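You operate a simulated robot arm through the tools that you are given. There is no shell and no other tool.

You are at the controls of a simulated robot arm. One attempt, no reset.

## Task
Rivet both hinge pins, then lay the hinge in the green tray.
Fine: the hinge is in the press slide; knob on RIVET; start first with the slide at PIN 1, then at PIN 2, each time till the lamp is green; slide out.

It is judged by the outcome, as a careful person would: the job done as asked, and still so three seconds after it is handed in. It fails if anything else is knocked over, pushed out of place, dropped, spilled or broken.

## Robot
A 6-joint arm with a two-finger parallel gripper, fixed in place. Base frame: the origin is at the foot of the arm, x ahead of it, y to its left, z up; the work surface is at about z = 80. Readings come in cm, degrees, newtons and seconds.
With the tool pointing down near the work surface it reaches from about 28 to 64 cm from the base axis. Its first joint turns from -115.0 to 115.0 degrees. Payload 3.43 kg.
The tool frame sits at the grasp point between the pads (the TCP): z along the fingers, y along the line on which they close. The tips reach 3.4 cm beyond it. The gripper opens to 12.8 cm. The fingers are 2.4 cm wide and 1.2 cm thick; the gripper's body (4.8 by 13 cm) begins 9.6 cm behind the TCP.
Orientation is that of the tool frame in the base frame, as a unit quaternion [w, x, y, z]. With the fingers straight down and closing along the base's y, the tool's x points along the base's -x, its y along +y and its z along -z.

## Interface
- The arm moves only by the tool play_rows. Its argument "deltas" is a list of rows, each a list of 2 entries, a list of its own where there are three numbers: the shift along the tool's x, y, z in cm, then the turn, a rotation vector about the tool's x, y, z in degrees. In form: [[[tx, ty, tz], [ax, ay, az]], ...]. A call has 1 to 20 rows; each row is the pose to reach, as a shift and turn from the pose commanded when the call began, along the tool's axes at that moment. "gripper" is the opening, from 0 (shut) to 1 (fully open), set as the call begins (left out, the last holds). A row lasts 0.2 s, in which the tool goes at most 5 cm and 8.6 degrees; a call with a longer step from one row to the next is refused whole, and so is a gripper value outside its range. Where a pose cannot be reached the arm comes as near as it can. A force on the tool above 40 N (or 10 N above the force at the start of the call, whichever is more), or a blocked arm, ends the call early, and 0.2 s more pass. The fingers move at their own pace (about 15.3 cm/s each) and stop on an object; they squeeze with about 27 N. The grip force told is the motor's: it shows also when the fingers shut on nothing. Time passes only in rows, and 0.2 s behind the last, so rows that repeat a pose let the fingers close. The reply holds the time, the measured pose of the TCP, the force on the tool along the base axes, the opening and the grip force, in the units named above and with some noise, with the torque about the TCP (base axes, N m) and any sound that the robot's microphone picked up.
- Cameras (640 x 400 px; columns grow to the right, rows downward): "scene" is fixed at [39.96, 65.21, 155.32]; the picture's right is [-0.98, 0.20, 0.00], its down [0.16, 0.82, -0.56] and it looks along [-0.11, -0.54, -0.83] (base axes); focal length 338 px, centre (320, 200). "wrist" rides on the gripper at [7.6, -1.1, -16] in the tool frame; the picture's right is [0.15, 0.99, 0.00], its down [-0.88, 0.13, -0.46] and it looks along [-0.45, 0.07, 0.89] (tool axes); focal length 234 px, centre (320, 200). There is no depth. A picture from a camera that has moved, and an enlarged one, comes with that camera's place and axes in the base frame and with its lens.
- capture(camera): a new picture of that camera. No time passes.
- slide_trunk(by): slides the trunk up (or, below 0, down) by that many cm; the arm rides with it, the base frame stays. It gives what a move gives, with no picture.
- inspect(camera, box): a new picture of the part [left, top, right, bottom] of that camera's present view, enlarged. No time passes.
- close_job(): hands the job in; it is judged then, once.

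Nothing tells you positions but the pictures and the camera data. Unless the task says otherwise, let go and move clear before handing in.

The tools are called after "Emit:" as a command line: name --argument value ..., lists and objects as JSON in quotes. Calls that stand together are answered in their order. play_rows: Moves the arm, as the interface text tells. Its arguments: {"type":"object","properties":{"deltas":{"type":"array"},"gripper":{"type":"number"}},"required":["deltas"]} The other tools are called the same way: slide_trunk (by) slides the trunk up or down; capture (camera) takes a picture; inspect (camera, box) takes an enlarged picture of a part of a camera's view; close_job () hands the job in.

At the start:

```text
time_s: 0.0
eef_pos: [20.76, 39.18, 117.37]
tool_rot: [0.0, -0.001, 1.0, 0.0]
wrist_force: [0.5, -0.4, 0.2]
moment: [0.0, 0.03, -0.02]
grip_width: 12.81
grasp_force: 0.0
trunk travel left (down, up): [-90.0, 9.0]
```

scene: 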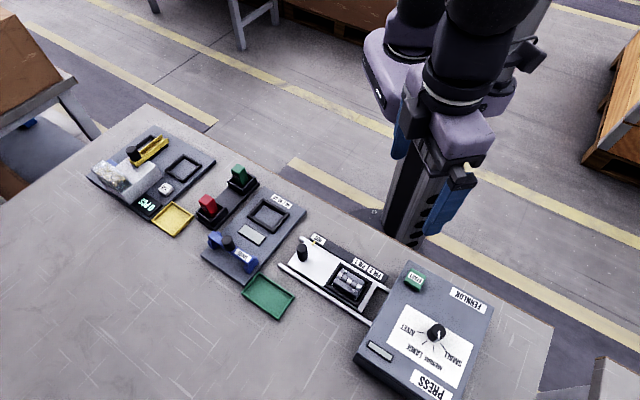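
wrist: 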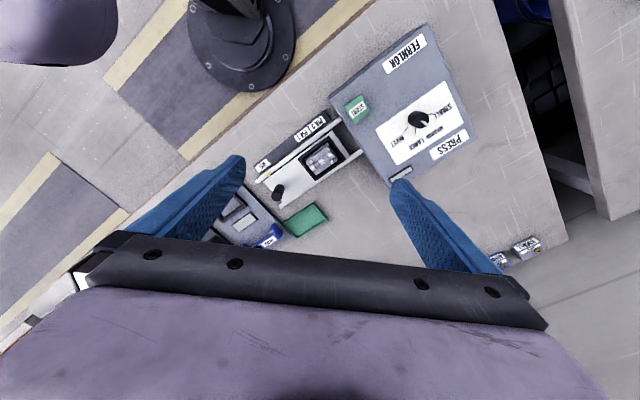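

I see a bench with a press on the right of the scene picture (knob, green start button, lamp), a white slide with a handle and the hinge in it, and a green tray next to it. I'll take enlarged views before moving anything.

Emit:
inspect --camera "scene" --box '[340, 250, 500, 400]'

Emit:
inspect --camera "scene" --box '[230, 220, 400, 330]'

Emit:
inspect --camera "scene" --box '[80, 120, 320, 300]'

Emit:
inspect --camera "wrist" --box '[240, 20, 480, 240]'

```text
2.67 times, centred on (420, 325) of scene
camera zoom: at [39.96, 65.21, 155.32], right [-0.98, 0.2, 0.0], down [0.16, 0.82, -0.56], along [-0.11, -0.54, -0.83], focal length 900 px, centre (53, -133)
```

zoom: 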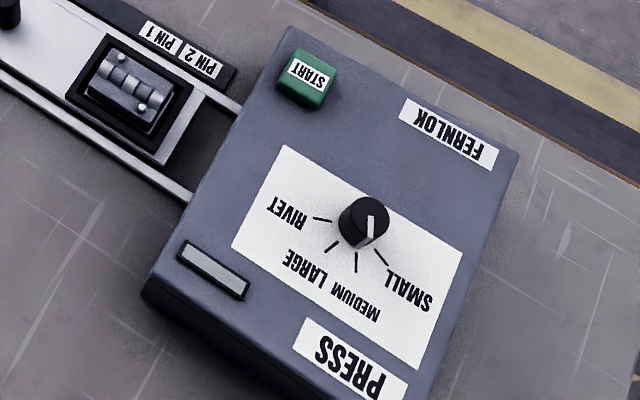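

```text
3.64 times, centred on (315, 275) of scene
camera zoom: at [39.96, 65.21, 155.32], right [-0.98, 0.2, 0.0], down [0.16, 0.82, -0.56], along [-0.11, -0.54, -0.83], focal length 1227 px, centre (338, -73)
```

zoom: 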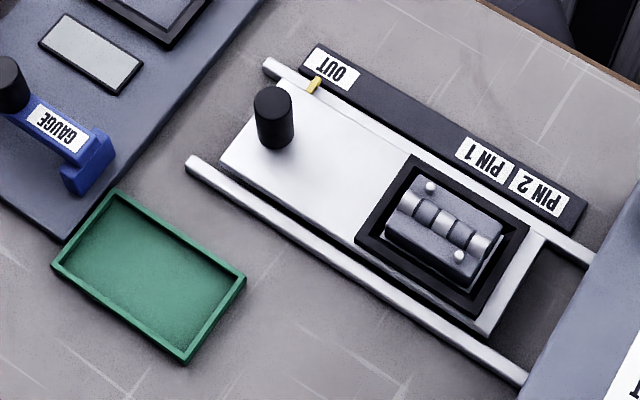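

```text
2.22 times, centred on (200, 210) of scene
camera zoom: at [39.96, 65.21, 155.32], right [-0.98, 0.2, 0.0], down [0.16, 0.82, -0.56], along [-0.11, -0.54, -0.83], focal length 750 px, centre (587, 178)
```

zoom: 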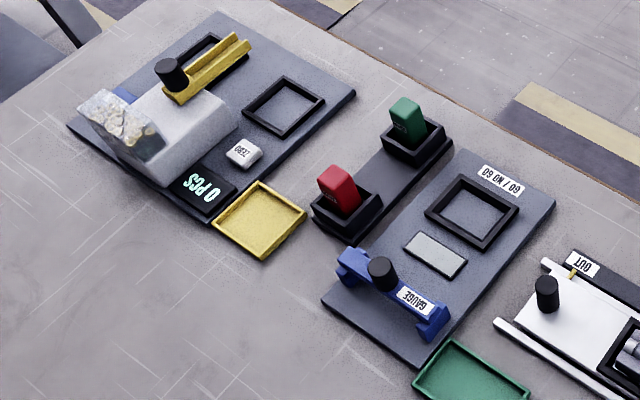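

```text
1.82 times, centred on (360, 130) of wrist
camera zoom: at [13.16, 38.04, 133.27], right [-0.15, 0.99, 0.0], down [0.88, 0.13, 0.46], along [0.45, 0.07, -0.89], focal length 426 px, centre (247, 327)
```

zoom: 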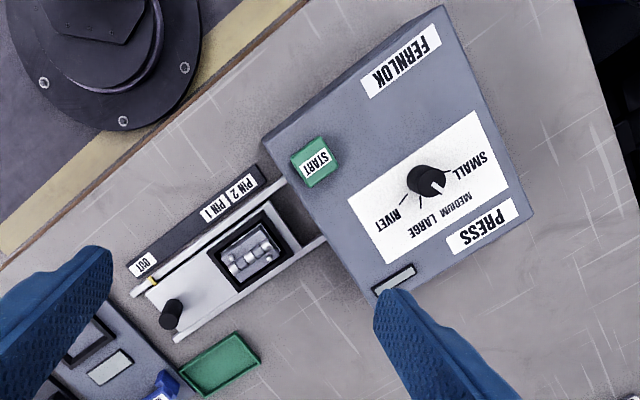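

The press sits at roughly x 16, y 50 with its top near z 90, the knob is at about (16.4, 55.3) and START at about (16.5, 45.1). The slide is at OUT and runs diagonally towards the press. I'll look closer at the knob pointer, the handle and the hinge.

Emit:
inspect --camera "scene" --box '[400, 310, 464, 350]'

Emit:
inspect --camera "wrist" --box '[376, 80, 472, 140]'

Emit:
inspect --camera "wrist" --box '[250, 100, 378, 220]'

Emit:
inspect --camera "scene" --box '[315, 255, 395, 305]'

```text
10.00 times, centred on (432, 330) of scene
camera zoom: at [39.96, 65.21, 155.32], right [-0.98, 0.2, 0.0], down [0.16, 0.82, -0.56], along [-0.11, -0.54, -0.83], focal length 3375 px, centre (-800, -1100)
```

zoom: 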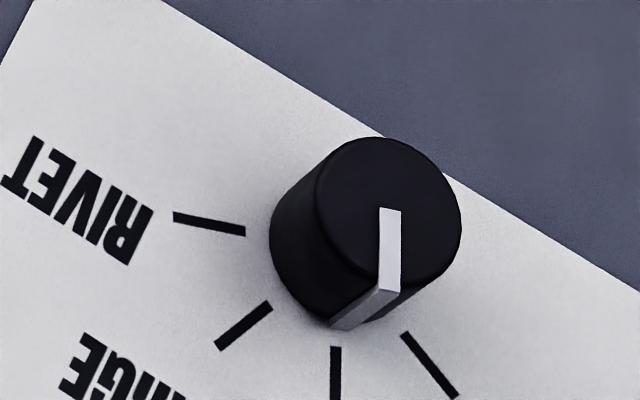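

```text
6.67 times, centred on (424, 110) of wrist
camera zoom: at [13.16, 38.04, 133.27], right [-0.15, 0.99, 0.0], down [0.88, 0.13, 0.46], along [0.45, 0.07, -0.89], focal length 1561 px, centre (-373, 800)
```

zoom: 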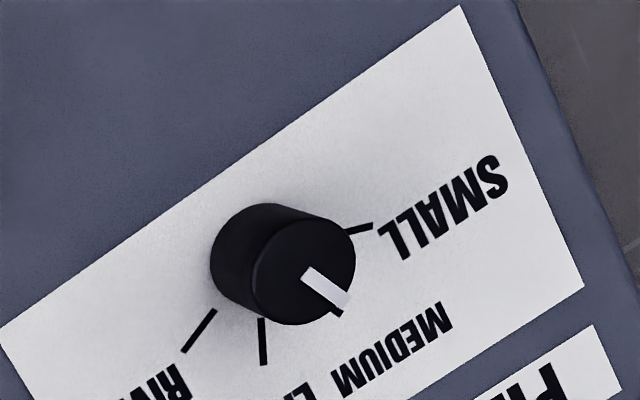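

```text
3.33 times, centred on (314, 160) of wrist
camera zoom: at [13.16, 38.04, 133.27], right [-0.15, 0.99, 0.0], down [0.88, 0.13, 0.46], along [0.45, 0.07, -0.89], focal length 781 px, centre (340, 333)
```

zoom: 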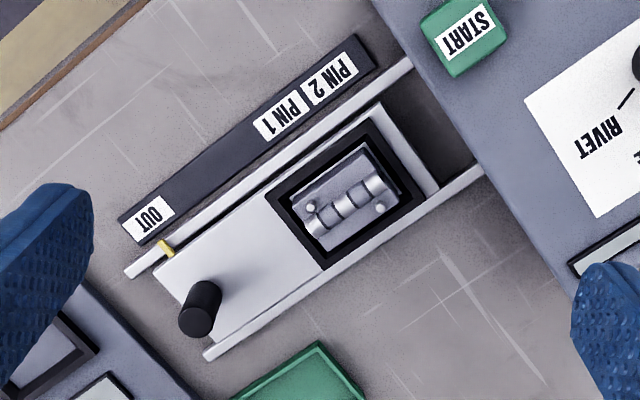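

```text
8.00 times, centred on (355, 280) of scene
camera zoom: at [39.96, 65.21, 155.32], right [-0.98, 0.2, 0.0], down [0.16, 0.82, -0.56], along [-0.11, -0.54, -0.83], focal length 2700 px, centre (40, -440)
```

zoom: 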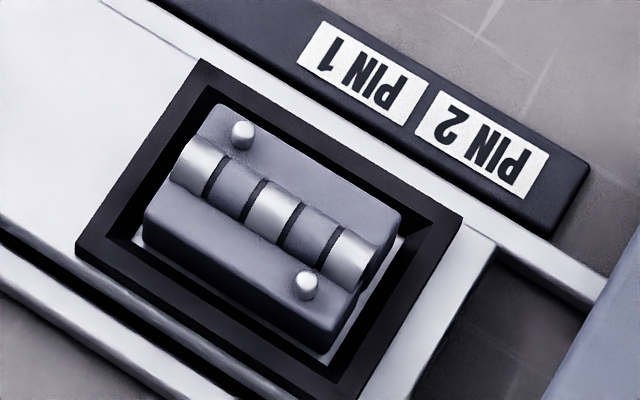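

The knob points at MEDIUM. RIVET is about 92° clockwise from there as seen from above, and the knob axis is near (16.45, 55.7) with its top at z 92.4. I'll move above the knob with the fingers half open.

Emit:
play_rows --deltas '[[[0.54, 2.06, 1.0], [0, 0, -5.75]], [[1.08, 4.12, 2.0], [0, 0, -11.5]], [[1.62, 6.19, 3.5], [0, 0, -17.25]], [[2.16, 8.25, 5.0], [0, 0, -23]], [[2.69, 10.31, 7.0], [0, 0, -28.75]], [[3.23, 12.37, 9.0], [0, 0, -34.5]], [[3.77, 14.44, 11.0], [0, 0, -40.25]], [[4.31, 16.5, 13.0], [0, 0, -46]], [[4.31, 16.5, 13.0], [0, 0, -46]]]' --gripper 0.5

```text
time_s: 2.0
eef_pos: [16.35, 55.5, 104.38]
tool_rot: [0.0, -0.392, 0.92, 0.001]
wrist_force: [0.1, -1.0, 0.7]
moment: [0.0, -0.02, 0.0]
grip_width: 6.39
grasp_force: 0.0
trunk travel left (down, up): [-90.0, 9.0]
```

Emit:
capture --camera "wrist"

Emit:
capture --camera "scene"

```text
taken
camera wrist: at [11.92, 49.25, 120.36], right [-0.81, 0.58, 0.0], down [0.52, 0.72, 0.46], along [0.26, 0.37, -0.89], focal length 234 px, centre (320, 200)
```

wrist: 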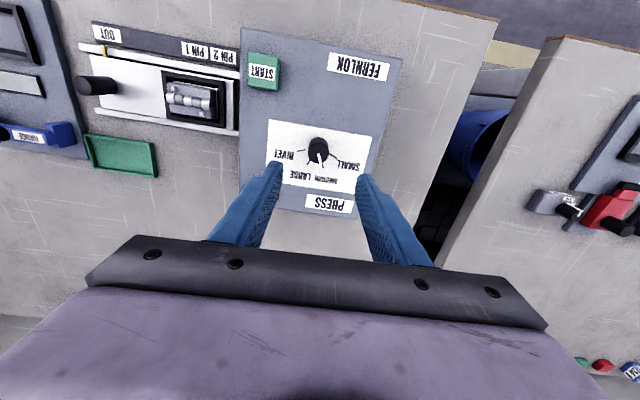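

```text
taken
```

scene: 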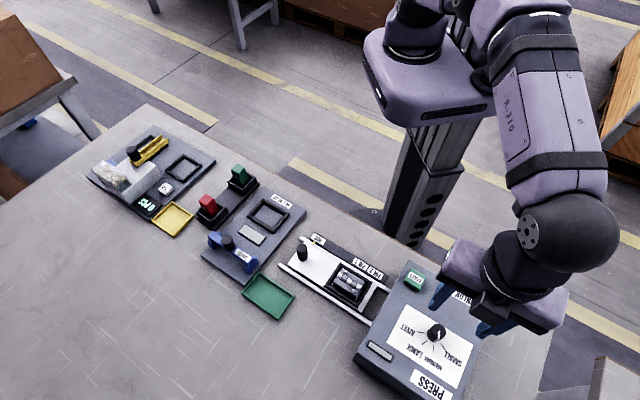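

Emit:
inspect --camera "wrist" --box '[256, 110, 384, 190]'

```text
5.00 times, centred on (320, 150) of wrist
camera zoom: at [11.92, 49.25, 120.36], right [-0.81, 0.58, 0.0], down [0.52, 0.72, 0.46], along [0.26, 0.37, -0.89], focal length 1171 px, centre (320, 450)
```

zoom: 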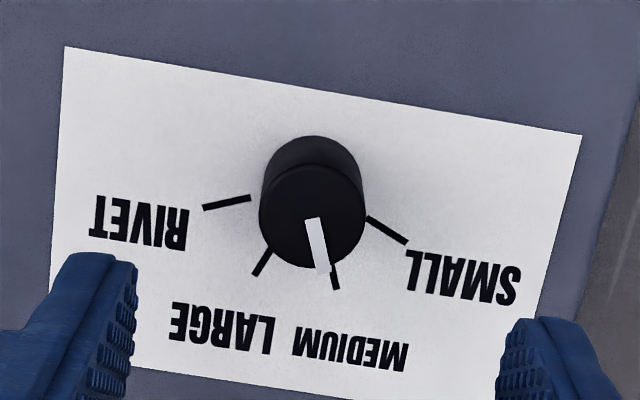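

The wrist view confirms the knob lies between the fingers. I'll lower straight down so the tips stop just above the panel, then close on the knob.

Emit:
play_rows --deltas '[[[0, 0, 2.5], [0, 0, 0]], [[0, 0, 5.0], [0, 0, 0]], [[0, 0, 7.5], [0, 0, 0]], [[0, 0, 9.5], [0, 0, 0]], [[0, 0, 10.6], [0, 0, 0]], [[0, 0, 11.0], [0, 0, 0]], [[0, 0, 11.0], [0, 0, 0]]]' --gripper 0.5

Emit:
capture --camera "wrist"

Emit:
inspect --camera "scene" --box '[380, 270, 508, 350]'

```text
time_s: 3.6
eef_pos: [16.27, 55.61, 93.23]
tool_rot: [0.0, -0.391, 0.921, 0.0]
wrist_force: [1.0, 0.9, -0.1]
moment: [0.0, 0.02, 0.0]
grip_width: 6.42
grasp_force: 0.1
trunk travel left (down, up): [-90.0, 9.0]
```

```text
taken
camera wrist: at [11.96, 49.39, 109.19], right [-0.81, 0.58, 0.0], down [0.52, 0.72, 0.46], along [0.27, 0.37, -0.89], focal length 234 px, centre (320, 200)
```

wrist: 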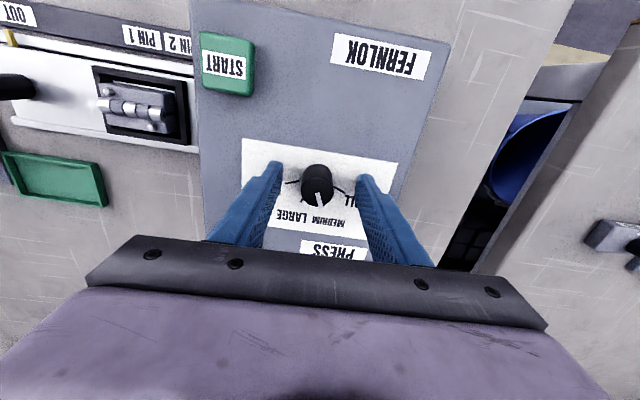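

```text
5.00 times, centred on (444, 310) of scene
camera zoom: at [39.96, 65.21, 155.32], right [-0.98, 0.2, 0.0], down [0.16, 0.82, -0.56], along [-0.11, -0.54, -0.83], focal length 1688 px, centre (-300, -350)
```

zoom: 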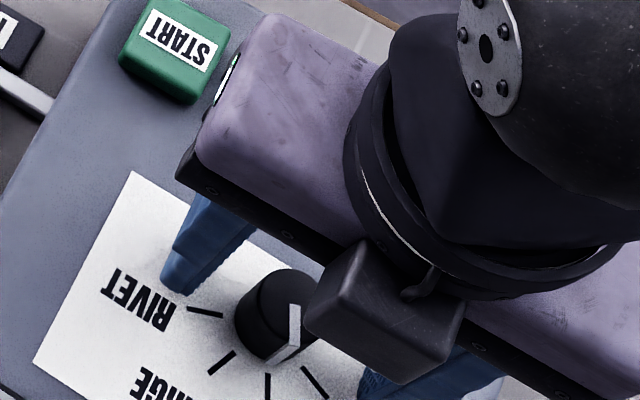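

Emit:
inspect --camera "wrist" --box '[256, 140, 384, 220]'

```text
5.00 times, centred on (320, 180) of wrist
camera zoom: at [11.96, 49.39, 109.19], right [-0.81, 0.58, 0.0], down [0.52, 0.72, 0.46], along [0.27, 0.37, -0.89], focal length 1171 px, centre (320, 300)
```

zoom: 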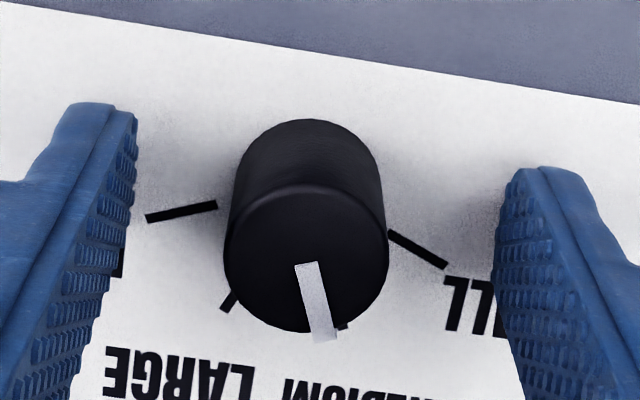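

Emit:
play_rows --deltas '[[[0, 0, 0], [0, 0, 0]], [[0, 0, 0], [0, 0, 0]], [[0, 0, 0], [0, 0, 0]]]' --gripper 0.0

```text
time_s: 4.4
eef_pos: [16.61, 55.5, 93.16]
tool_rot: [0.0, -0.391, 0.921, -0.001]
wrist_force: [7.0, -6.5, -0.9]
moment: [-0.1, -0.13, -0.01]
grip_width: 2.51
grasp_force: 45.0
trunk travel left (down, up): [-90.0, 9.0]
```

The knob is gripped at 2.5 cm wide. I'll nudge to relieve the side force, then turn it 92° clockwise from above (+z in the tool frame).

Emit:
play_rows --deltas '[[[0, -0.2, 0], [0, 0, 0]], [[0, -0.2, 0], [0, 0, 7.67]], [[0, -0.2, 0], [0, 0, 15.33]], [[0, -0.2, 0], [0, 0, 23]], [[0, -0.2, 0], [0, 0, 30.67]], [[0, -0.2, 0], [0, 0, 38.33]], [[0, -0.2, 0], [0, 0, 46]], [[0, -0.2, 0], [0, 0, 53.67]], [[0, -0.2, 0], [0, 0, 61.33]], [[0, -0.2, 0], [0, 0, 69]], [[0, -0.2, 0], [0, 0, 76.67]], [[0, -0.2, 0], [0, 0, 84.33]], [[0, -0.2, 0], [0, 0, 92]], [[0, -0.2, 0], [0, 0, 92]]]' --gripper 0.0

Emit:
inspect --camera "wrist" --box '[256, 140, 384, 220]'

Emit:
inspect --camera "scene" --box '[380, 290, 476, 350]'

```text
time_s: 7.4
eef_pos: [16.59, 55.66, 93.23]
tool_rot: [0.001, 0.391, 0.921, 0.0]
wrist_force: [-1.4, 1.8, -8.6]
moment: [0.09, -0.29, 0.54]
grip_width: 2.48
grasp_force: 44.9
trunk travel left (down, up): [-90.0, 9.0]
```

```text
5.00 times, centred on (320, 180) of wrist
camera zoom: at [10.48, 60.32, 109.18], right [0.61, 0.79, 0.0], down [0.7, -0.54, 0.46], along [0.36, -0.28, -0.89], focal length 1171 px, centre (320, 300)
```

zoom: 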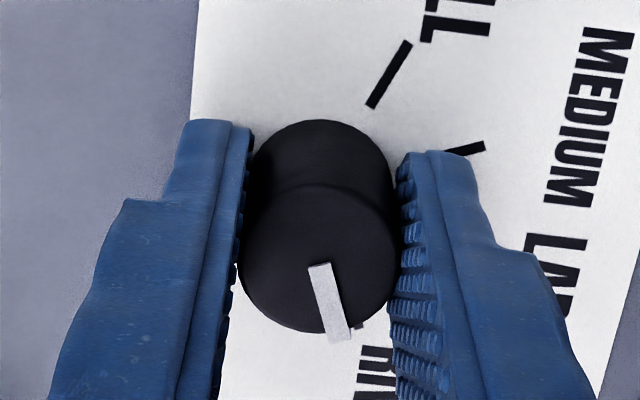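

```text
6.67 times, centred on (428, 320) of scene
camera zoom: at [39.96, 65.21, 155.32], right [-0.98, 0.2, 0.0], down [0.16, 0.82, -0.56], along [-0.11, -0.54, -0.83], focal length 2250 px, centre (-400, -600)
```

zoom: 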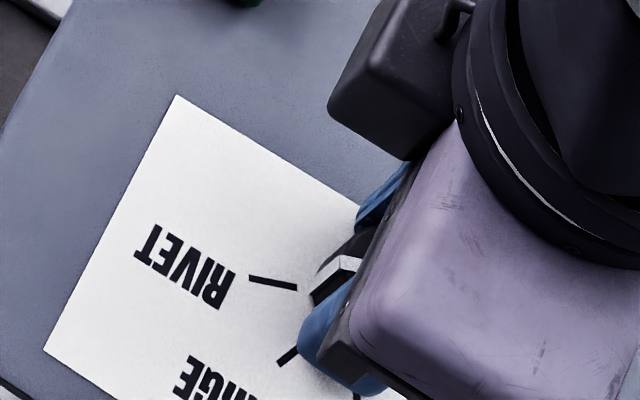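

The pointer has turned with the gripper and now faces RIVET. I'll release, rise and check.

Emit:
play_rows --deltas '[[[0, 0, 0], [0, 0, 0]], [[0, 0, 0], [0, 0, 0]], [[0, 0, -2.5], [0, 0, 0]], [[0, 0, -5], [0, 0, 0]], [[0, 0, -8], [0, 0, 0]], [[0, 0, -11], [0, 0, 0]], [[0, 0, -11], [0, 0, 0]]]' --gripper 0.4

Emit:
inspect --camera "wrist" --box '[256, 110, 384, 190]'

Emit:
inspect --camera "scene" --box '[380, 290, 476, 350]'

Emit:
capture --camera "wrist"

```text
time_s: 9.0
eef_pos: [16.47, 55.59, 104.46]
tool_rot: [0.0, 0.391, 0.92, -0.001]
wrist_force: [0.0, -0.2, 0.1]
moment: [0.01, 0.01, 0.0]
grip_width: 5.12
grasp_force: 0.0
trunk travel left (down, up): [-90.0, 9.0]
```

```text
5.00 times, centred on (320, 150) of wrist
camera zoom: at [10.47, 60.29, 120.33], right [0.61, 0.79, 0.0], down [0.71, -0.54, 0.46], along [0.36, -0.28, -0.89], focal length 1171 px, centre (320, 450)
```

zoom: 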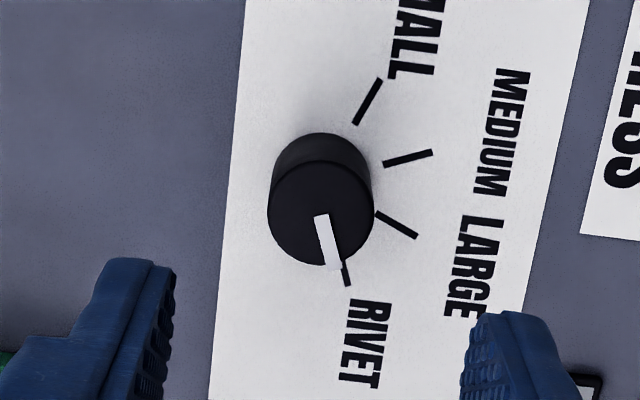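

```text
6.67 times, centred on (428, 320) of scene
camera zoom: at [39.96, 65.21, 155.32], right [-0.98, 0.2, 0.0], down [0.16, 0.82, -0.56], along [-0.11, -0.54, -0.83], focal length 2250 px, centre (-400, -600)
```

zoom: 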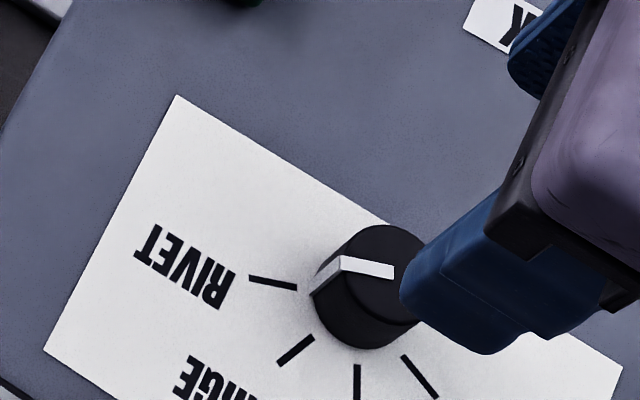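

```text
taken
camera wrist: at [10.47, 60.29, 120.33], right [0.61, 0.79, 0.0], down [0.71, -0.54, 0.46], along [0.36, -0.28, -0.89], focal length 234 px, centre (320, 200)
```

wrist: 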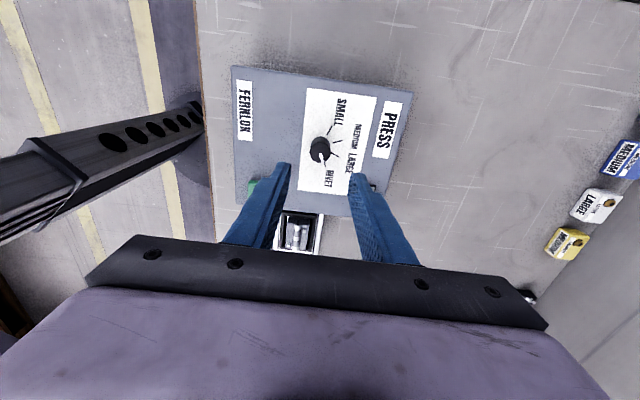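

The knob is on RIVET. I'll carry the open gripper over to the slide handle, about (37.4, 32.0), turned so that it closes along the slide's travel.

Emit:
play_rows --deltas '[[[-2.62, -0.12, 0], [0, 0, -7.58]], [[-5.23, -0.23, 0], [0, 0, -15.17]], [[-7.85, -0.35, 0], [0, 0, -22.75]], [[-10.46, -0.46, 0], [0, 0, -30.33]], [[-13.08, -0.58, 0], [0, 0, -37.92]], [[-15.7, -0.69, 0], [0, 0, -45.5]], [[-18.31, -0.81, 0], [0, 0, -53.08]], [[-20.93, -0.92, 0], [0, 0, -60.67]], [[-23.54, -1.04, 0], [0, 0, -68.25]], [[-26.16, -1.15, 0], [0, 0, -75.83]], [[-28.77, -1.27, 0], [0, 0, -83.42]], [[-31.39, -1.38, 0], [0, 0, -91]], [[-31.39, -1.38, 0], [0, 0, -91]]]' --gripper 0.4

Emit:
capture --camera "wrist"

Emit:
capture --camera "scene"

```text
time_s: 11.8
eef_pos: [37.26, 31.97, 104.26]
tool_rot: [0.0, -0.384, 0.923, 0.0]
wrist_force: [-0.4, 0.0, 0.7]
moment: [-0.03, -0.02, 0.0]
grip_width: 5.12
grasp_force: 0.2
trunk travel left (down, up): [-90.0, 9.0]
```

```text
taken
camera wrist: at [32.82, 25.91, 120.17], right [-0.8, 0.59, 0.0], down [0.53, 0.72, 0.46], along [0.27, 0.37, -0.89], focal length 234 px, centre (320, 200)
```

wrist: 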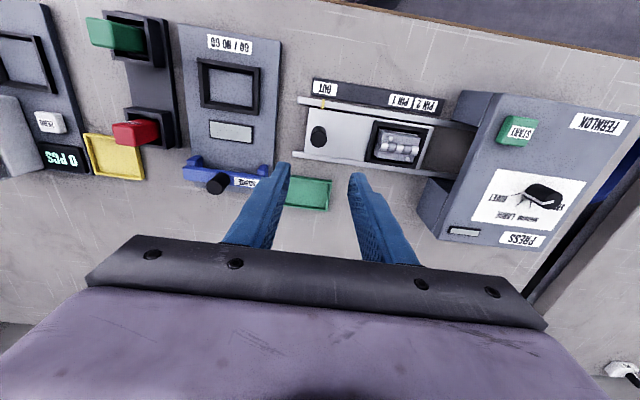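

```text
taken
```

scene: 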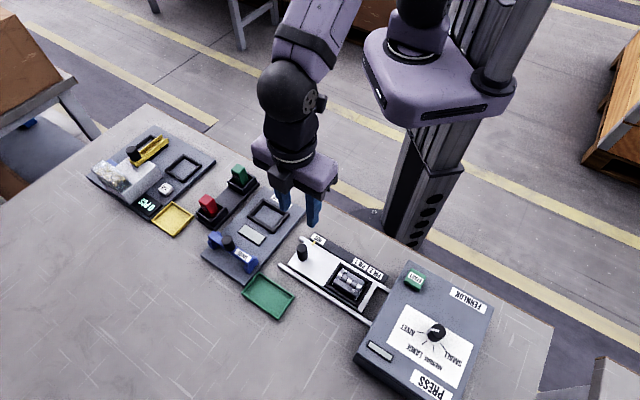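

Emit:
inspect --camera "wrist" --box '[288, 70, 448, 190]'

Emit:
inspect --camera "scene" --box '[270, 225, 398, 325]'

```text
3.33 times, centred on (368, 130) of wrist
camera zoom: at [32.82, 25.91, 120.17], right [-0.8, 0.59, 0.0], down [0.53, 0.72, 0.46], along [0.27, 0.37, -0.89], focal length 781 px, centre (160, 433)
```

zoom: 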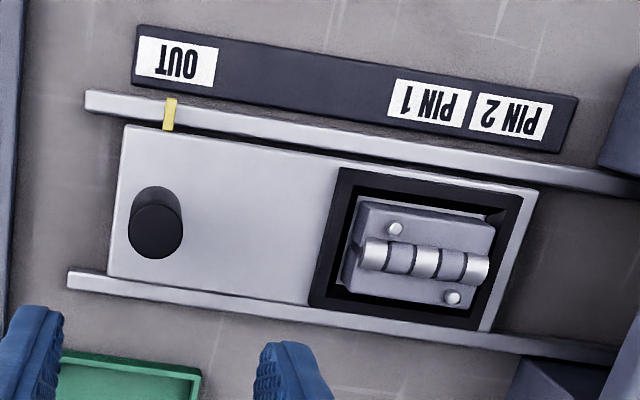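

```text
4.00 times, centred on (334, 275) of scene
camera zoom: at [39.96, 65.21, 155.32], right [-0.98, 0.2, 0.0], down [0.16, 0.82, -0.56], along [-0.11, -0.54, -0.83], focal length 1350 px, centre (264, -100)
```

zoom: 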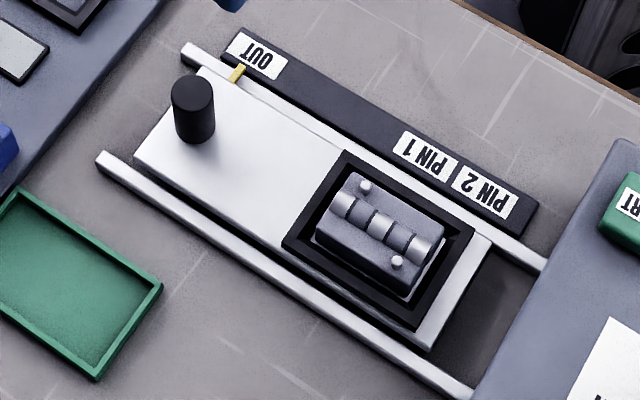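

The handle top is at about (37.4, 32.0, 86.4), the yellow pointer is at OUT, and PIN 1 and PIN 2 lie about 11.5 and 15.4 cm further along. I'll go down and grip the handle.

Emit:
play_rows --deltas '[[[0, 0, 3], [0, 0, 0]], [[0, 0, 6], [0, 0, 0]], [[0, 0, 9], [0, 0, 0]], [[0, 0, 12], [0, 0, 0]], [[0, 0, 15], [0, 0, 0]], [[0, 0, 17], [0, 0, 0]], [[0, 0, 17.9], [0, 0, 0]], [[0, 0, 17.9], [0, 0, 0]]]' --gripper 0.4

Emit:
inspect --camera "wrist" --box '[240, 100, 432, 220]'

Emit:
inspect --camera "scene" --box '[260, 200, 388, 300]'

```text
time_s: 13.6
eef_pos: [37.33, 32.02, 86.42]
tool_rot: [0.0, -0.382, 0.924, 0.001]
wrist_force: [-0.8, 1.5, -0.3]
moment: [0.04, 0.01, -0.02]
grip_width: 5.12
grasp_force: 0.1
trunk travel left (down, up): [-90.0, 9.0]
```

```text
3.33 times, centred on (336, 160) of wrist
camera zoom: at [32.76, 25.86, 102.37], right [-0.8, 0.6, 0.0], down [0.53, 0.71, 0.46], along [0.27, 0.37, -0.89], focal length 781 px, centre (267, 333)
```

zoom: 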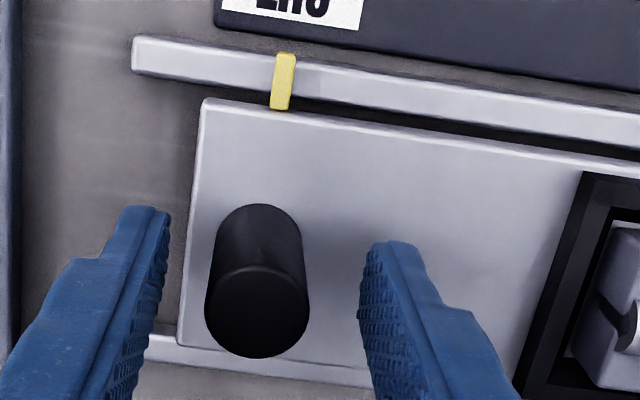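

```text
4.00 times, centred on (324, 250) of scene
camera zoom: at [39.96, 65.21, 155.32], right [-0.98, 0.2, 0.0], down [0.16, 0.82, -0.56], along [-0.11, -0.54, -0.83], focal length 1350 px, centre (304, 0)
```

zoom: 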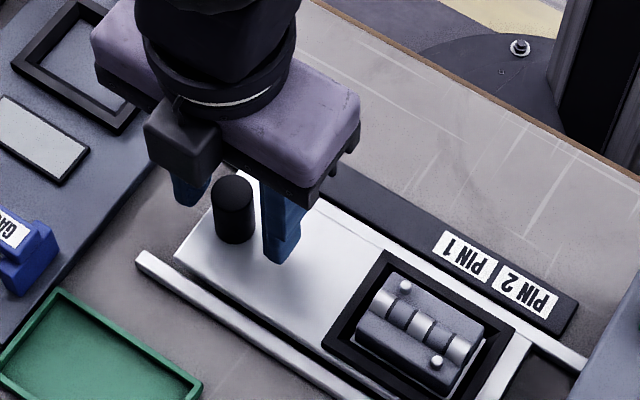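

Emit:
play_rows --deltas '[[[0, 0, 0], [0, 0, 0]], [[0, 0, 0], [0, 0, 0]], [[0, 0, 0], [0, 0, 0]]]' --gripper 0.0

```text
time_s: 14.4
eef_pos: [37.26, 31.97, 86.35]
tool_rot: [-0.001, -0.383, 0.924, 0.0]
wrist_force: [0.3, -0.7, -2.4]
moment: [-0.31, -0.75, -0.03]
grip_width: 2.31
grasp_force: 45.3
trunk travel left (down, up): [-90.0, 9.0]
```

The handle is held at 2.3 cm. I'll push the slide along towards PIN 1 in small steps.

Emit:
play_rows --deltas '[[[0, 0.8, 0], [0, 0, 0]], [[0, 1.8, 0], [0, 0, 0]], [[0, 2.8, 0], [0, 0, 0]], [[0, 3.8, 0], [0, 0, 0]], [[0, 4.8, 0], [0, 0, 0]], [[0, 5.8, 0], [0, 0, 0]], [[0, 6.8, 0], [0, 0, 0]], [[0, 7.8, 0], [0, 0, 0]], [[0, 8.8, 0], [0, 0, 0]], [[0, 9.8, 0], [0, 0, 0]], [[0, 10.6, 0], [0, 0, 0]], [[0, 11.2, 0], [0, 0, 0]], [[0, 11.5, 0], [0, 0, 0]], [[0, 11.5, 0], [0, 0, 0]]]' --gripper 0.0

Emit:
capture --camera "wrist"

Emit:
inspect --camera "scene" --box '[300, 225, 428, 325]'

```text
time_s: 17.4
eef_pos: [29.08, 40.1, 86.42]
tool_rot: [0.002, -0.382, 0.924, 0.001]
wrist_force: [-2.5, 0.8, 6.3]
moment: [-0.3, -0.63, 0.03]
grip_width: 2.35
grasp_force: 44.6
trunk travel left (down, up): [-90.0, 9.0]
```

```text
taken
camera wrist: at [24.58, 34.03, 102.37], right [-0.8, 0.6, 0.0], down [0.53, 0.71, 0.46], along [0.27, 0.37, -0.89], focal length 234 px, centre (320, 200)
```

wrist: 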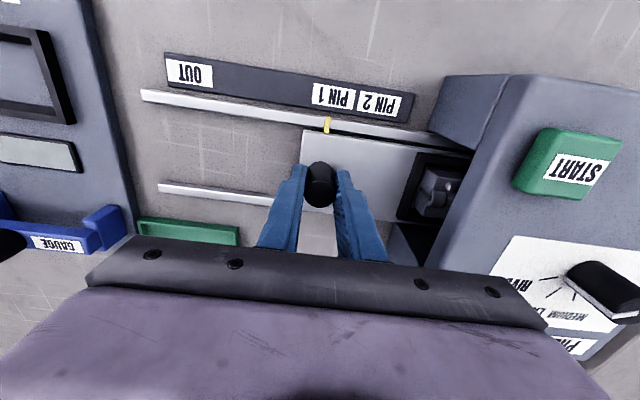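

```text
4.00 times, centred on (364, 275) of scene
camera zoom: at [39.96, 65.21, 155.32], right [-0.98, 0.2, 0.0], down [0.16, 0.82, -0.56], along [-0.11, -0.54, -0.83], focal length 1350 px, centre (144, -100)
```

zoom: 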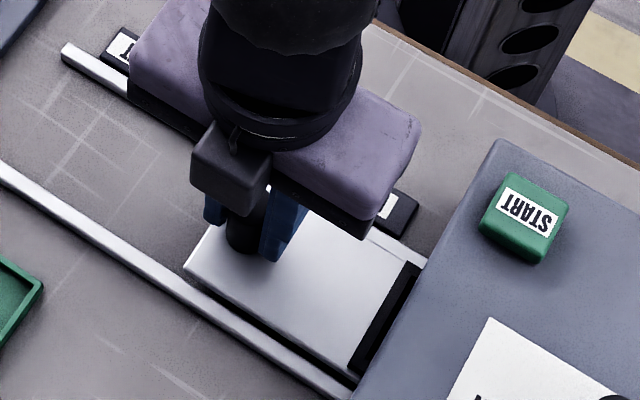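

Emit:
inspect --camera "wrist" --box '[288, 70, 416, 150]'

```text
5.00 times, centred on (352, 110) of wrist
camera zoom: at [24.58, 34.03, 102.37], right [-0.8, 0.6, 0.0], down [0.53, 0.71, 0.46], along [0.27, 0.37, -0.89], focal length 1171 px, centre (160, 650)
```

zoom: 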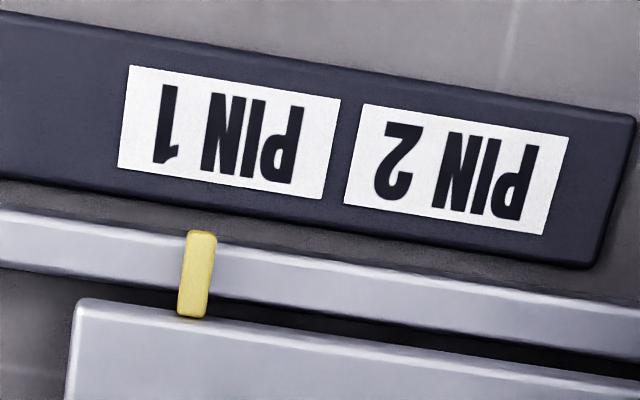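

The pointer sits about 0.24 cm short of the PIN 1 label's centre, so I'll push it on by that much and check again.

Emit:
play_rows --deltas '[[[0, 0.12, 0], [0, 0, 0]], [[0, 0.24, 0], [0, 0, 0]], [[0, 0.24, 0], [0, 0, 0]], [[0, 0.24, 0], [0, 0, 0]]]' --gripper 0.0

Emit:
inspect --camera "wrist" --box '[288, 70, 416, 150]'

```text
time_s: 18.4
eef_pos: [29.0, 40.33, 86.36]
tool_rot: [0.0, -0.383, 0.924, 0.0]
wrist_force: [-0.4, 1.2, 5.5]
moment: [-0.27, -0.7, -0.04]
grip_width: 2.35
grasp_force: 44.9
trunk travel left (down, up): [-90.0, 9.0]
```

```text
5.00 times, centred on (352, 110) of wrist
camera zoom: at [24.45, 34.16, 102.37], right [-0.8, 0.6, 0.0], down [0.53, 0.71, 0.46], along [0.27, 0.37, -0.89], focal length 1171 px, centre (160, 650)
```

zoom: 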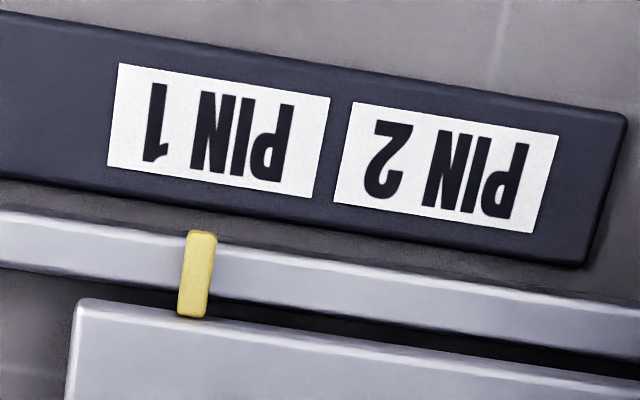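

The pointer now lines up with PIN 1. I'll let go of the handle, rise and look.

Emit:
play_rows --deltas '[[[0, 0, 0], [0, 0, 0]], [[0, 0, 0], [0, 0, 0]], [[0, 0, -2], [0, 0, 0]], [[0, 0, -5], [0, 0, 0]], [[0, 0, -8], [0, 0, 0]], [[0, 0, -11], [0, 0, 0]], [[0, 0, -14], [0, 0, 0]], [[0, 0, -14], [0, 0, 0]]]' --gripper 0.35

Emit:
capture --camera "wrist"

Emit:
inspect --camera "wrist" --box '[288, 80, 416, 160]'

Emit:
capture --camera "scene"

```text
time_s: 20.2
eef_pos: [28.92, 40.22, 100.32]
tool_rot: [0.0, -0.382, 0.924, 0.0]
wrist_force: [0.3, -0.3, -0.4]
moment: [0.01, -0.03, -0.01]
grip_width: 4.46
grasp_force: 0.1
trunk travel left (down, up): [-90.0, 9.0]
```

```text
taken
camera wrist: at [24.48, 34.16, 116.33], right [-0.8, 0.6, 0.0], down [0.53, 0.71, 0.46], along [0.27, 0.37, -0.89], focal length 234 px, centre (320, 200)
```

wrist: 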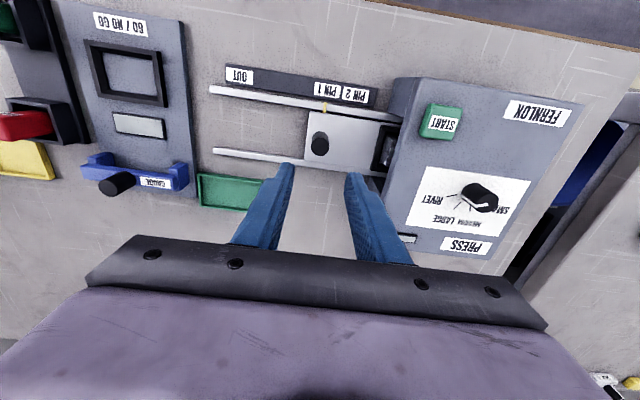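

```text
5.00 times, centred on (352, 120) of wrist
camera zoom: at [24.48, 34.16, 116.33], right [-0.8, 0.6, 0.0], down [0.53, 0.71, 0.46], along [0.27, 0.37, -0.89], focal length 1171 px, centre (160, 600)
```

zoom: 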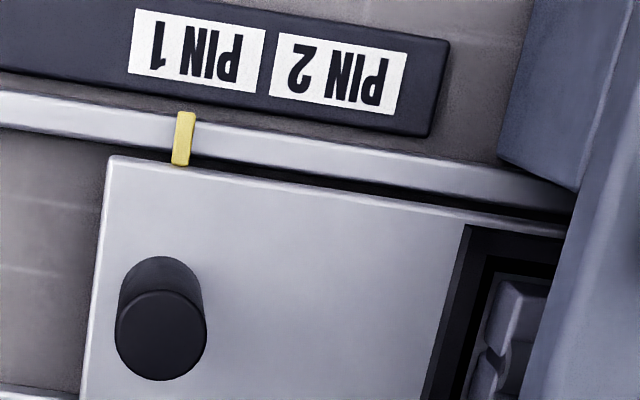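

```text
taken
```

scene: 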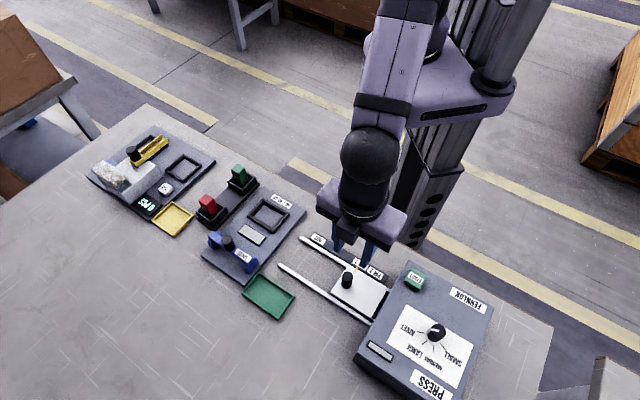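

PIN 1 alignment holds after release. I'll zoom in on START to fix its position.

Emit:
inspect --camera "wrist" --box '[400, 90, 480, 150]'

Emit:
inspect --camera "scene" --box '[380, 255, 444, 295]'

```text
6.67 times, centred on (440, 120) of wrist
camera zoom: at [24.48, 34.16, 116.33], right [-0.8, 0.6, 0.0], down [0.53, 0.71, 0.46], along [0.27, 0.37, -0.89], focal length 1561 px, centre (-480, 733)
```

zoom: 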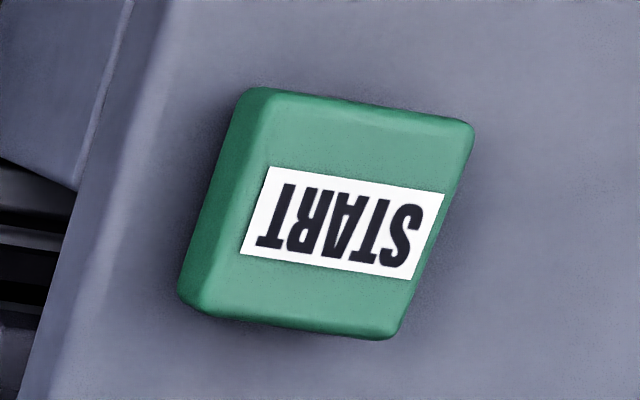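

```text
10.00 times, centred on (412, 275) of scene
camera zoom: at [39.96, 65.21, 155.32], right [-0.98, 0.2, 0.0], down [0.16, 0.82, -0.56], along [-0.11, -0.54, -0.83], focal length 3375 px, centre (-600, -550)
```

zoom: 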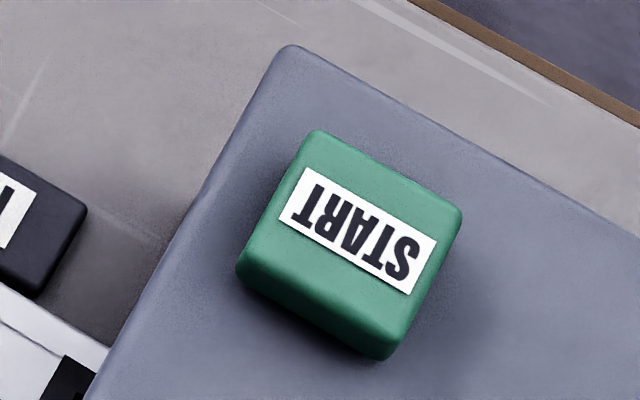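

START's top is at about (16.5, 45.1, 90.9). I'll close the fingers and move to just above it.

Emit:
play_rows --deltas '[[[1.09, 2.46, 0], [0, 0, 0]], [[2.19, 4.92, 0], [0, 0, 0]], [[3.28, 7.38, 0], [0, 0, 0]], [[4.38, 9.84, 0], [0, 0, 0]], [[5.47, 12.31, 0], [0, 0, 0]], [[5.47, 12.31, 2.0], [0, 0, 0]], [[5.47, 12.31, 4.0], [0, 0, 0]], [[5.47, 12.31, 5.0], [0, 0, 0]], [[5.47, 12.31, 5.0], [0, 0, 0]]]' --gripper 0.0

Emit:
inspect --camera "wrist" --box '[240, 100, 400, 220]'

Emit:
inspect --camera "scene" --box '[340, 230, 468, 310]'

```text
time_s: 22.2
eef_pos: [16.6, 45.11, 95.17]
tool_rot: [0.0, -0.383, 0.924, 0.0]
wrist_force: [0.8, 0.8, -0.6]
moment: [-0.02, -0.02, 0.0]
grip_width: 0.0
grasp_force: 27.4
trunk travel left (down, up): [-90.0, 9.0]
```

```text
3.33 times, centred on (320, 160) of wrist
camera zoom: at [11.96, 39.01, 111.32], right [-0.8, 0.6, 0.0], down [0.53, 0.71, 0.46], along [0.27, 0.37, -0.89], focal length 781 px, centre (320, 333)
```

zoom: 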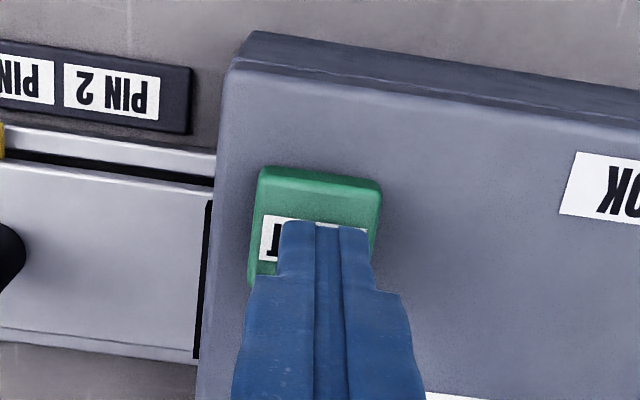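

```text
5.00 times, centred on (404, 270) of scene
camera zoom: at [39.96, 65.21, 155.32], right [-0.98, 0.2, 0.0], down [0.16, 0.82, -0.56], along [-0.11, -0.54, -0.83], focal length 1688 px, centre (-100, -150)
```

zoom: 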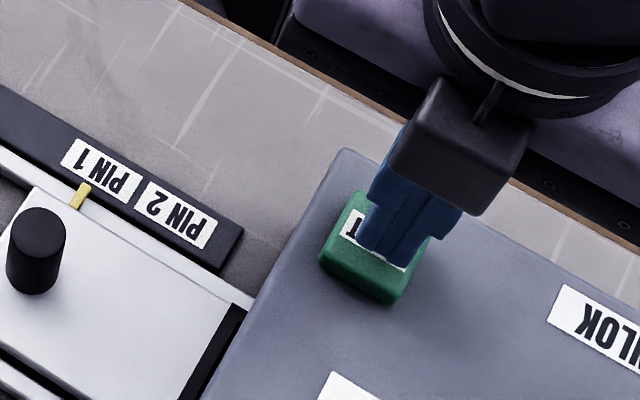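

The fingertips are just over START. I'll press down in small steps.

Emit:
play_rows --deltas '[[[0, 0, 0.3], [0, 0, 0]], [[0, 0, 0.6], [0, 0, 0]], [[0, 0, 0.9], [0, 0, 0]], [[0, 0, 1.1], [0, 0, 0]]]' --gripper 0.0

Emit:
inspect --camera "scene" --box '[340, 250, 500, 400]'

```text
time_s: 23.2
eef_pos: [16.43, 45.21, 94.25]
tool_rot: [0.001, -0.383, 0.924, 0.0]
wrist_force: [-1.2, 0.8, 1.6]
moment: [0.01, 0.02, -0.01]
grip_width: 0.01
grasp_force: 26.7
trunk travel left (down, up): [-90.0, 9.0]
```

```text
2.67 times, centred on (420, 325) of scene
camera zoom: at [39.96, 65.21, 155.32], right [-0.98, 0.2, 0.0], down [0.16, 0.82, -0.56], along [-0.11, -0.54, -0.83], focal length 900 px, centre (53, -133)
```

zoom: 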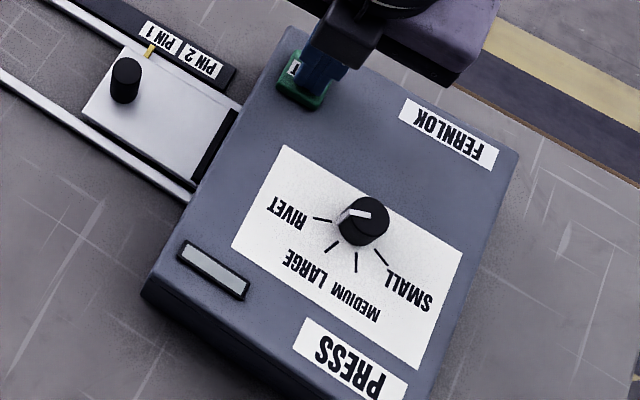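

Emit:
play_rows --deltas '[[[0, 0, 0.2], [0, 0, 0]], [[0, 0, 0.4], [0, 0, 0]], [[0, 0, 0.4], [0, 0, 0]]]' --gripper 0.0

Emit:
inspect --camera "scene" --box '[340, 250, 500, 400]'

```text
time_s: 24.0
eef_pos: [16.41, 45.15, 93.94]
tool_rot: [0.0, -0.383, 0.924, 0.001]
wrist_force: [-1.4, 4.1, 7.6]
moment: [0.08, 0.08, 0.0]
grip_width: 0.0
grasp_force: 26.9
trunk travel left (down, up): [-90.0, 9.0]
heard: click
```

```text
2.67 times, centred on (420, 325) of scene
camera zoom: at [39.96, 65.21, 155.32], right [-0.98, 0.2, 0.0], down [0.16, 0.82, -0.56], along [-0.11, -0.54, -0.83], focal length 900 px, centre (53, -133)
```

zoom: 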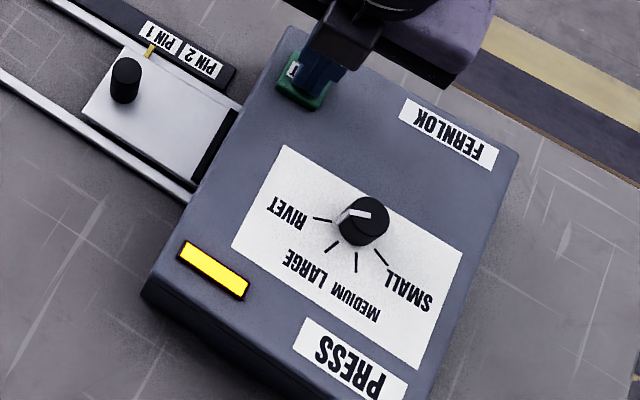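

A click, and the lamp has turned yellow, so the press is running. I'll hold START where it is and wait for green.

Emit:
play_rows --deltas '[[[0, 0, 0], [0, 0, 0]], [[0, 0, 0], [0, 0, 0]], [[0, 0, 0], [0, 0, 0]], [[0, 0, 0], [0, 0, 0]]]' --gripper 0.0

Emit:
inspect --camera "scene" --box '[340, 250, 500, 400]'

```text
time_s: 25.0
eef_pos: [16.48, 45.16, 93.95]
tool_rot: [0.001, -0.383, 0.924, 0.001]
wrist_force: [-0.8, 4.9, 9.3]
moment: [0.18, 0.08, 0.01]
grip_width: 0.0
grasp_force: 27.2
trunk travel left (down, up): [-90.0, 9.0]
```

```text
2.67 times, centred on (420, 325) of scene
camera zoom: at [39.96, 65.21, 155.32], right [-0.98, 0.2, 0.0], down [0.16, 0.82, -0.56], along [-0.11, -0.54, -0.83], focal length 900 px, centre (53, -133)
```

zoom: 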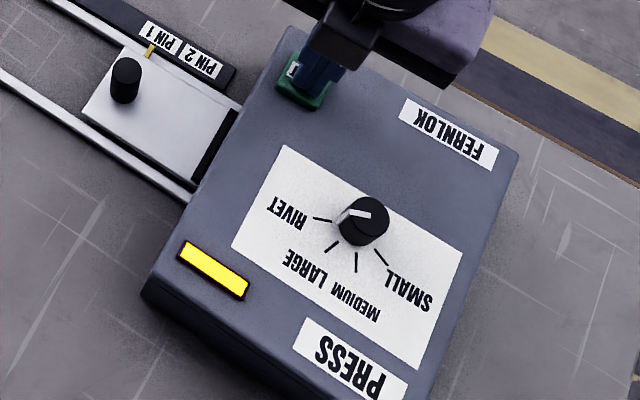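

Emit:
play_rows --deltas '[[[0, 0, 0], [0, 0, 0]], [[0, 0, 0], [0, 0, 0]], [[0, 0, 0], [0, 0, 0]], [[0, 0, 0], [0, 0, 0]], [[0, 0, 0], [0, 0, 0]], [[0, 0, 0], [0, 0, 0]], [[0, 0, 0], [0, 0, 0]], [[0, 0, 0], [0, 0, 0]]]' --gripper 0.0

Emit:
inspect --camera "scene" --box '[340, 250, 500, 400]'

```text
time_s: 26.8
eef_pos: [16.63, 45.02, 93.89]
tool_rot: [0.0, -0.383, 0.924, 0.0]
wrist_force: [0.1, 5.1, 10.9]
moment: [0.17, -0.01, -0.02]
grip_width: 0.01
grasp_force: 27.6
trunk travel left (down, up): [-90.0, 9.0]
```

```text
2.67 times, centred on (420, 325) of scene
camera zoom: at [39.96, 65.21, 155.32], right [-0.98, 0.2, 0.0], down [0.16, 0.82, -0.56], along [-0.11, -0.54, -0.83], focal length 900 px, centre (53, -133)
```

zoom: 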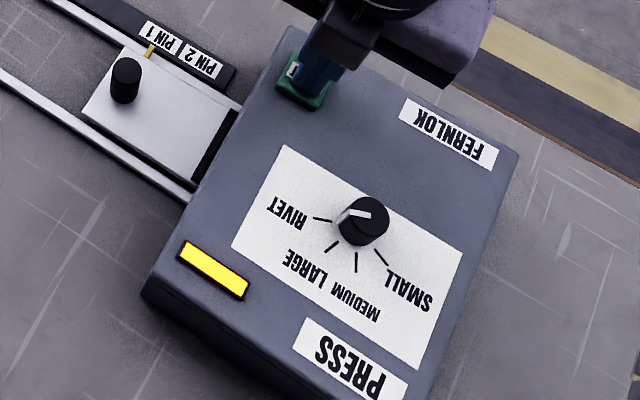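

Still yellow; I'll keep waiting.

Emit:
play_rows --deltas '[[[0, 0, 0], [0, 0, 0]], [[0, 0, 0], [0, 0, 0]], [[0, 0, 0], [0, 0, 0]], [[0, 0, 0], [0, 0, 0]], [[0, 0, 0], [0, 0, 0]], [[0, 0, 0], [0, 0, 0]], [[0, 0, 0], [0, 0, 0]], [[0, 0, 0], [0, 0, 0]]]' --gripper 0.0

Emit:
inspect --camera "scene" --box '[340, 250, 500, 400]'

```text
time_s: 28.6
eef_pos: [16.53, 45.19, 93.83]
tool_rot: [0.0, -0.383, 0.924, 0.0]
wrist_force: [-0.2, 3.5, 11.0]
moment: [0.11, 0.01, -0.01]
grip_width: 0.0
grasp_force: 27.9
trunk travel left (down, up): [-90.0, 9.0]
```

```text
2.67 times, centred on (420, 325) of scene
camera zoom: at [39.96, 65.21, 155.32], right [-0.98, 0.2, 0.0], down [0.16, 0.82, -0.56], along [-0.11, -0.54, -0.83], focal length 900 px, centre (53, -133)
```

zoom: 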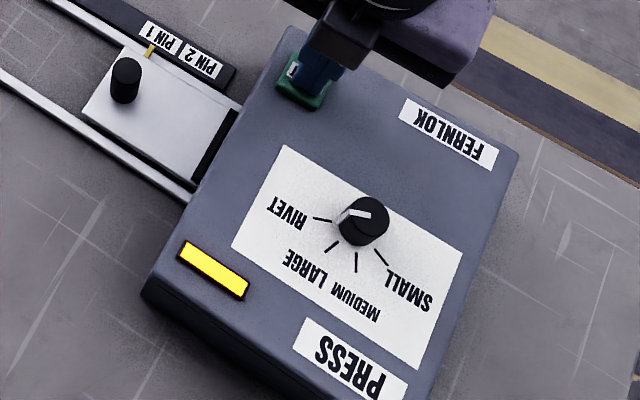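

Emit:
play_rows --deltas '[[[0, 0, 0], [0, 0, 0]], [[0, 0, 0], [0, 0, 0]], [[0, 0, 0], [0, 0, 0]], [[0, 0, 0], [0, 0, 0]], [[0, 0, 0], [0, 0, 0]], [[0, 0, 0], [0, 0, 0]], [[0, 0, 0], [0, 0, 0]], [[0, 0, 0], [0, 0, 0]], [[0, 0, 0], [0, 0, 0]], [[0, 0, 0], [0, 0, 0]], [[0, 0, 0], [0, 0, 0]], [[0, 0, 0], [0, 0, 0]]]' --gripper 0.0

Emit:
inspect --camera "scene" --box '[340, 250, 500, 400]'

```text
time_s: 31.2
eef_pos: [16.6, 45.05, 93.85]
tool_rot: [0.0, -0.383, 0.924, 0.0]
wrist_force: [0.0, 2.4, 10.4]
moment: [0.07, -0.02, 0.01]
grip_width: 0.02
grasp_force: 27.4
trunk travel left (down, up): [-90.0, 9.0]
```

```text
2.67 times, centred on (420, 325) of scene
camera zoom: at [39.96, 65.21, 155.32], right [-0.98, 0.2, 0.0], down [0.16, 0.82, -0.56], along [-0.11, -0.54, -0.83], focal length 900 px, centre (53, -133)
```

zoom: 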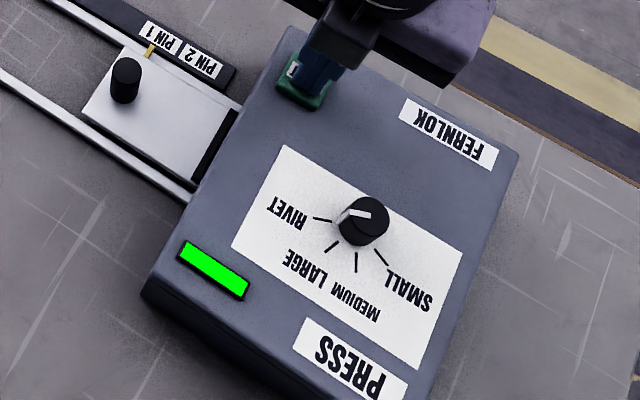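

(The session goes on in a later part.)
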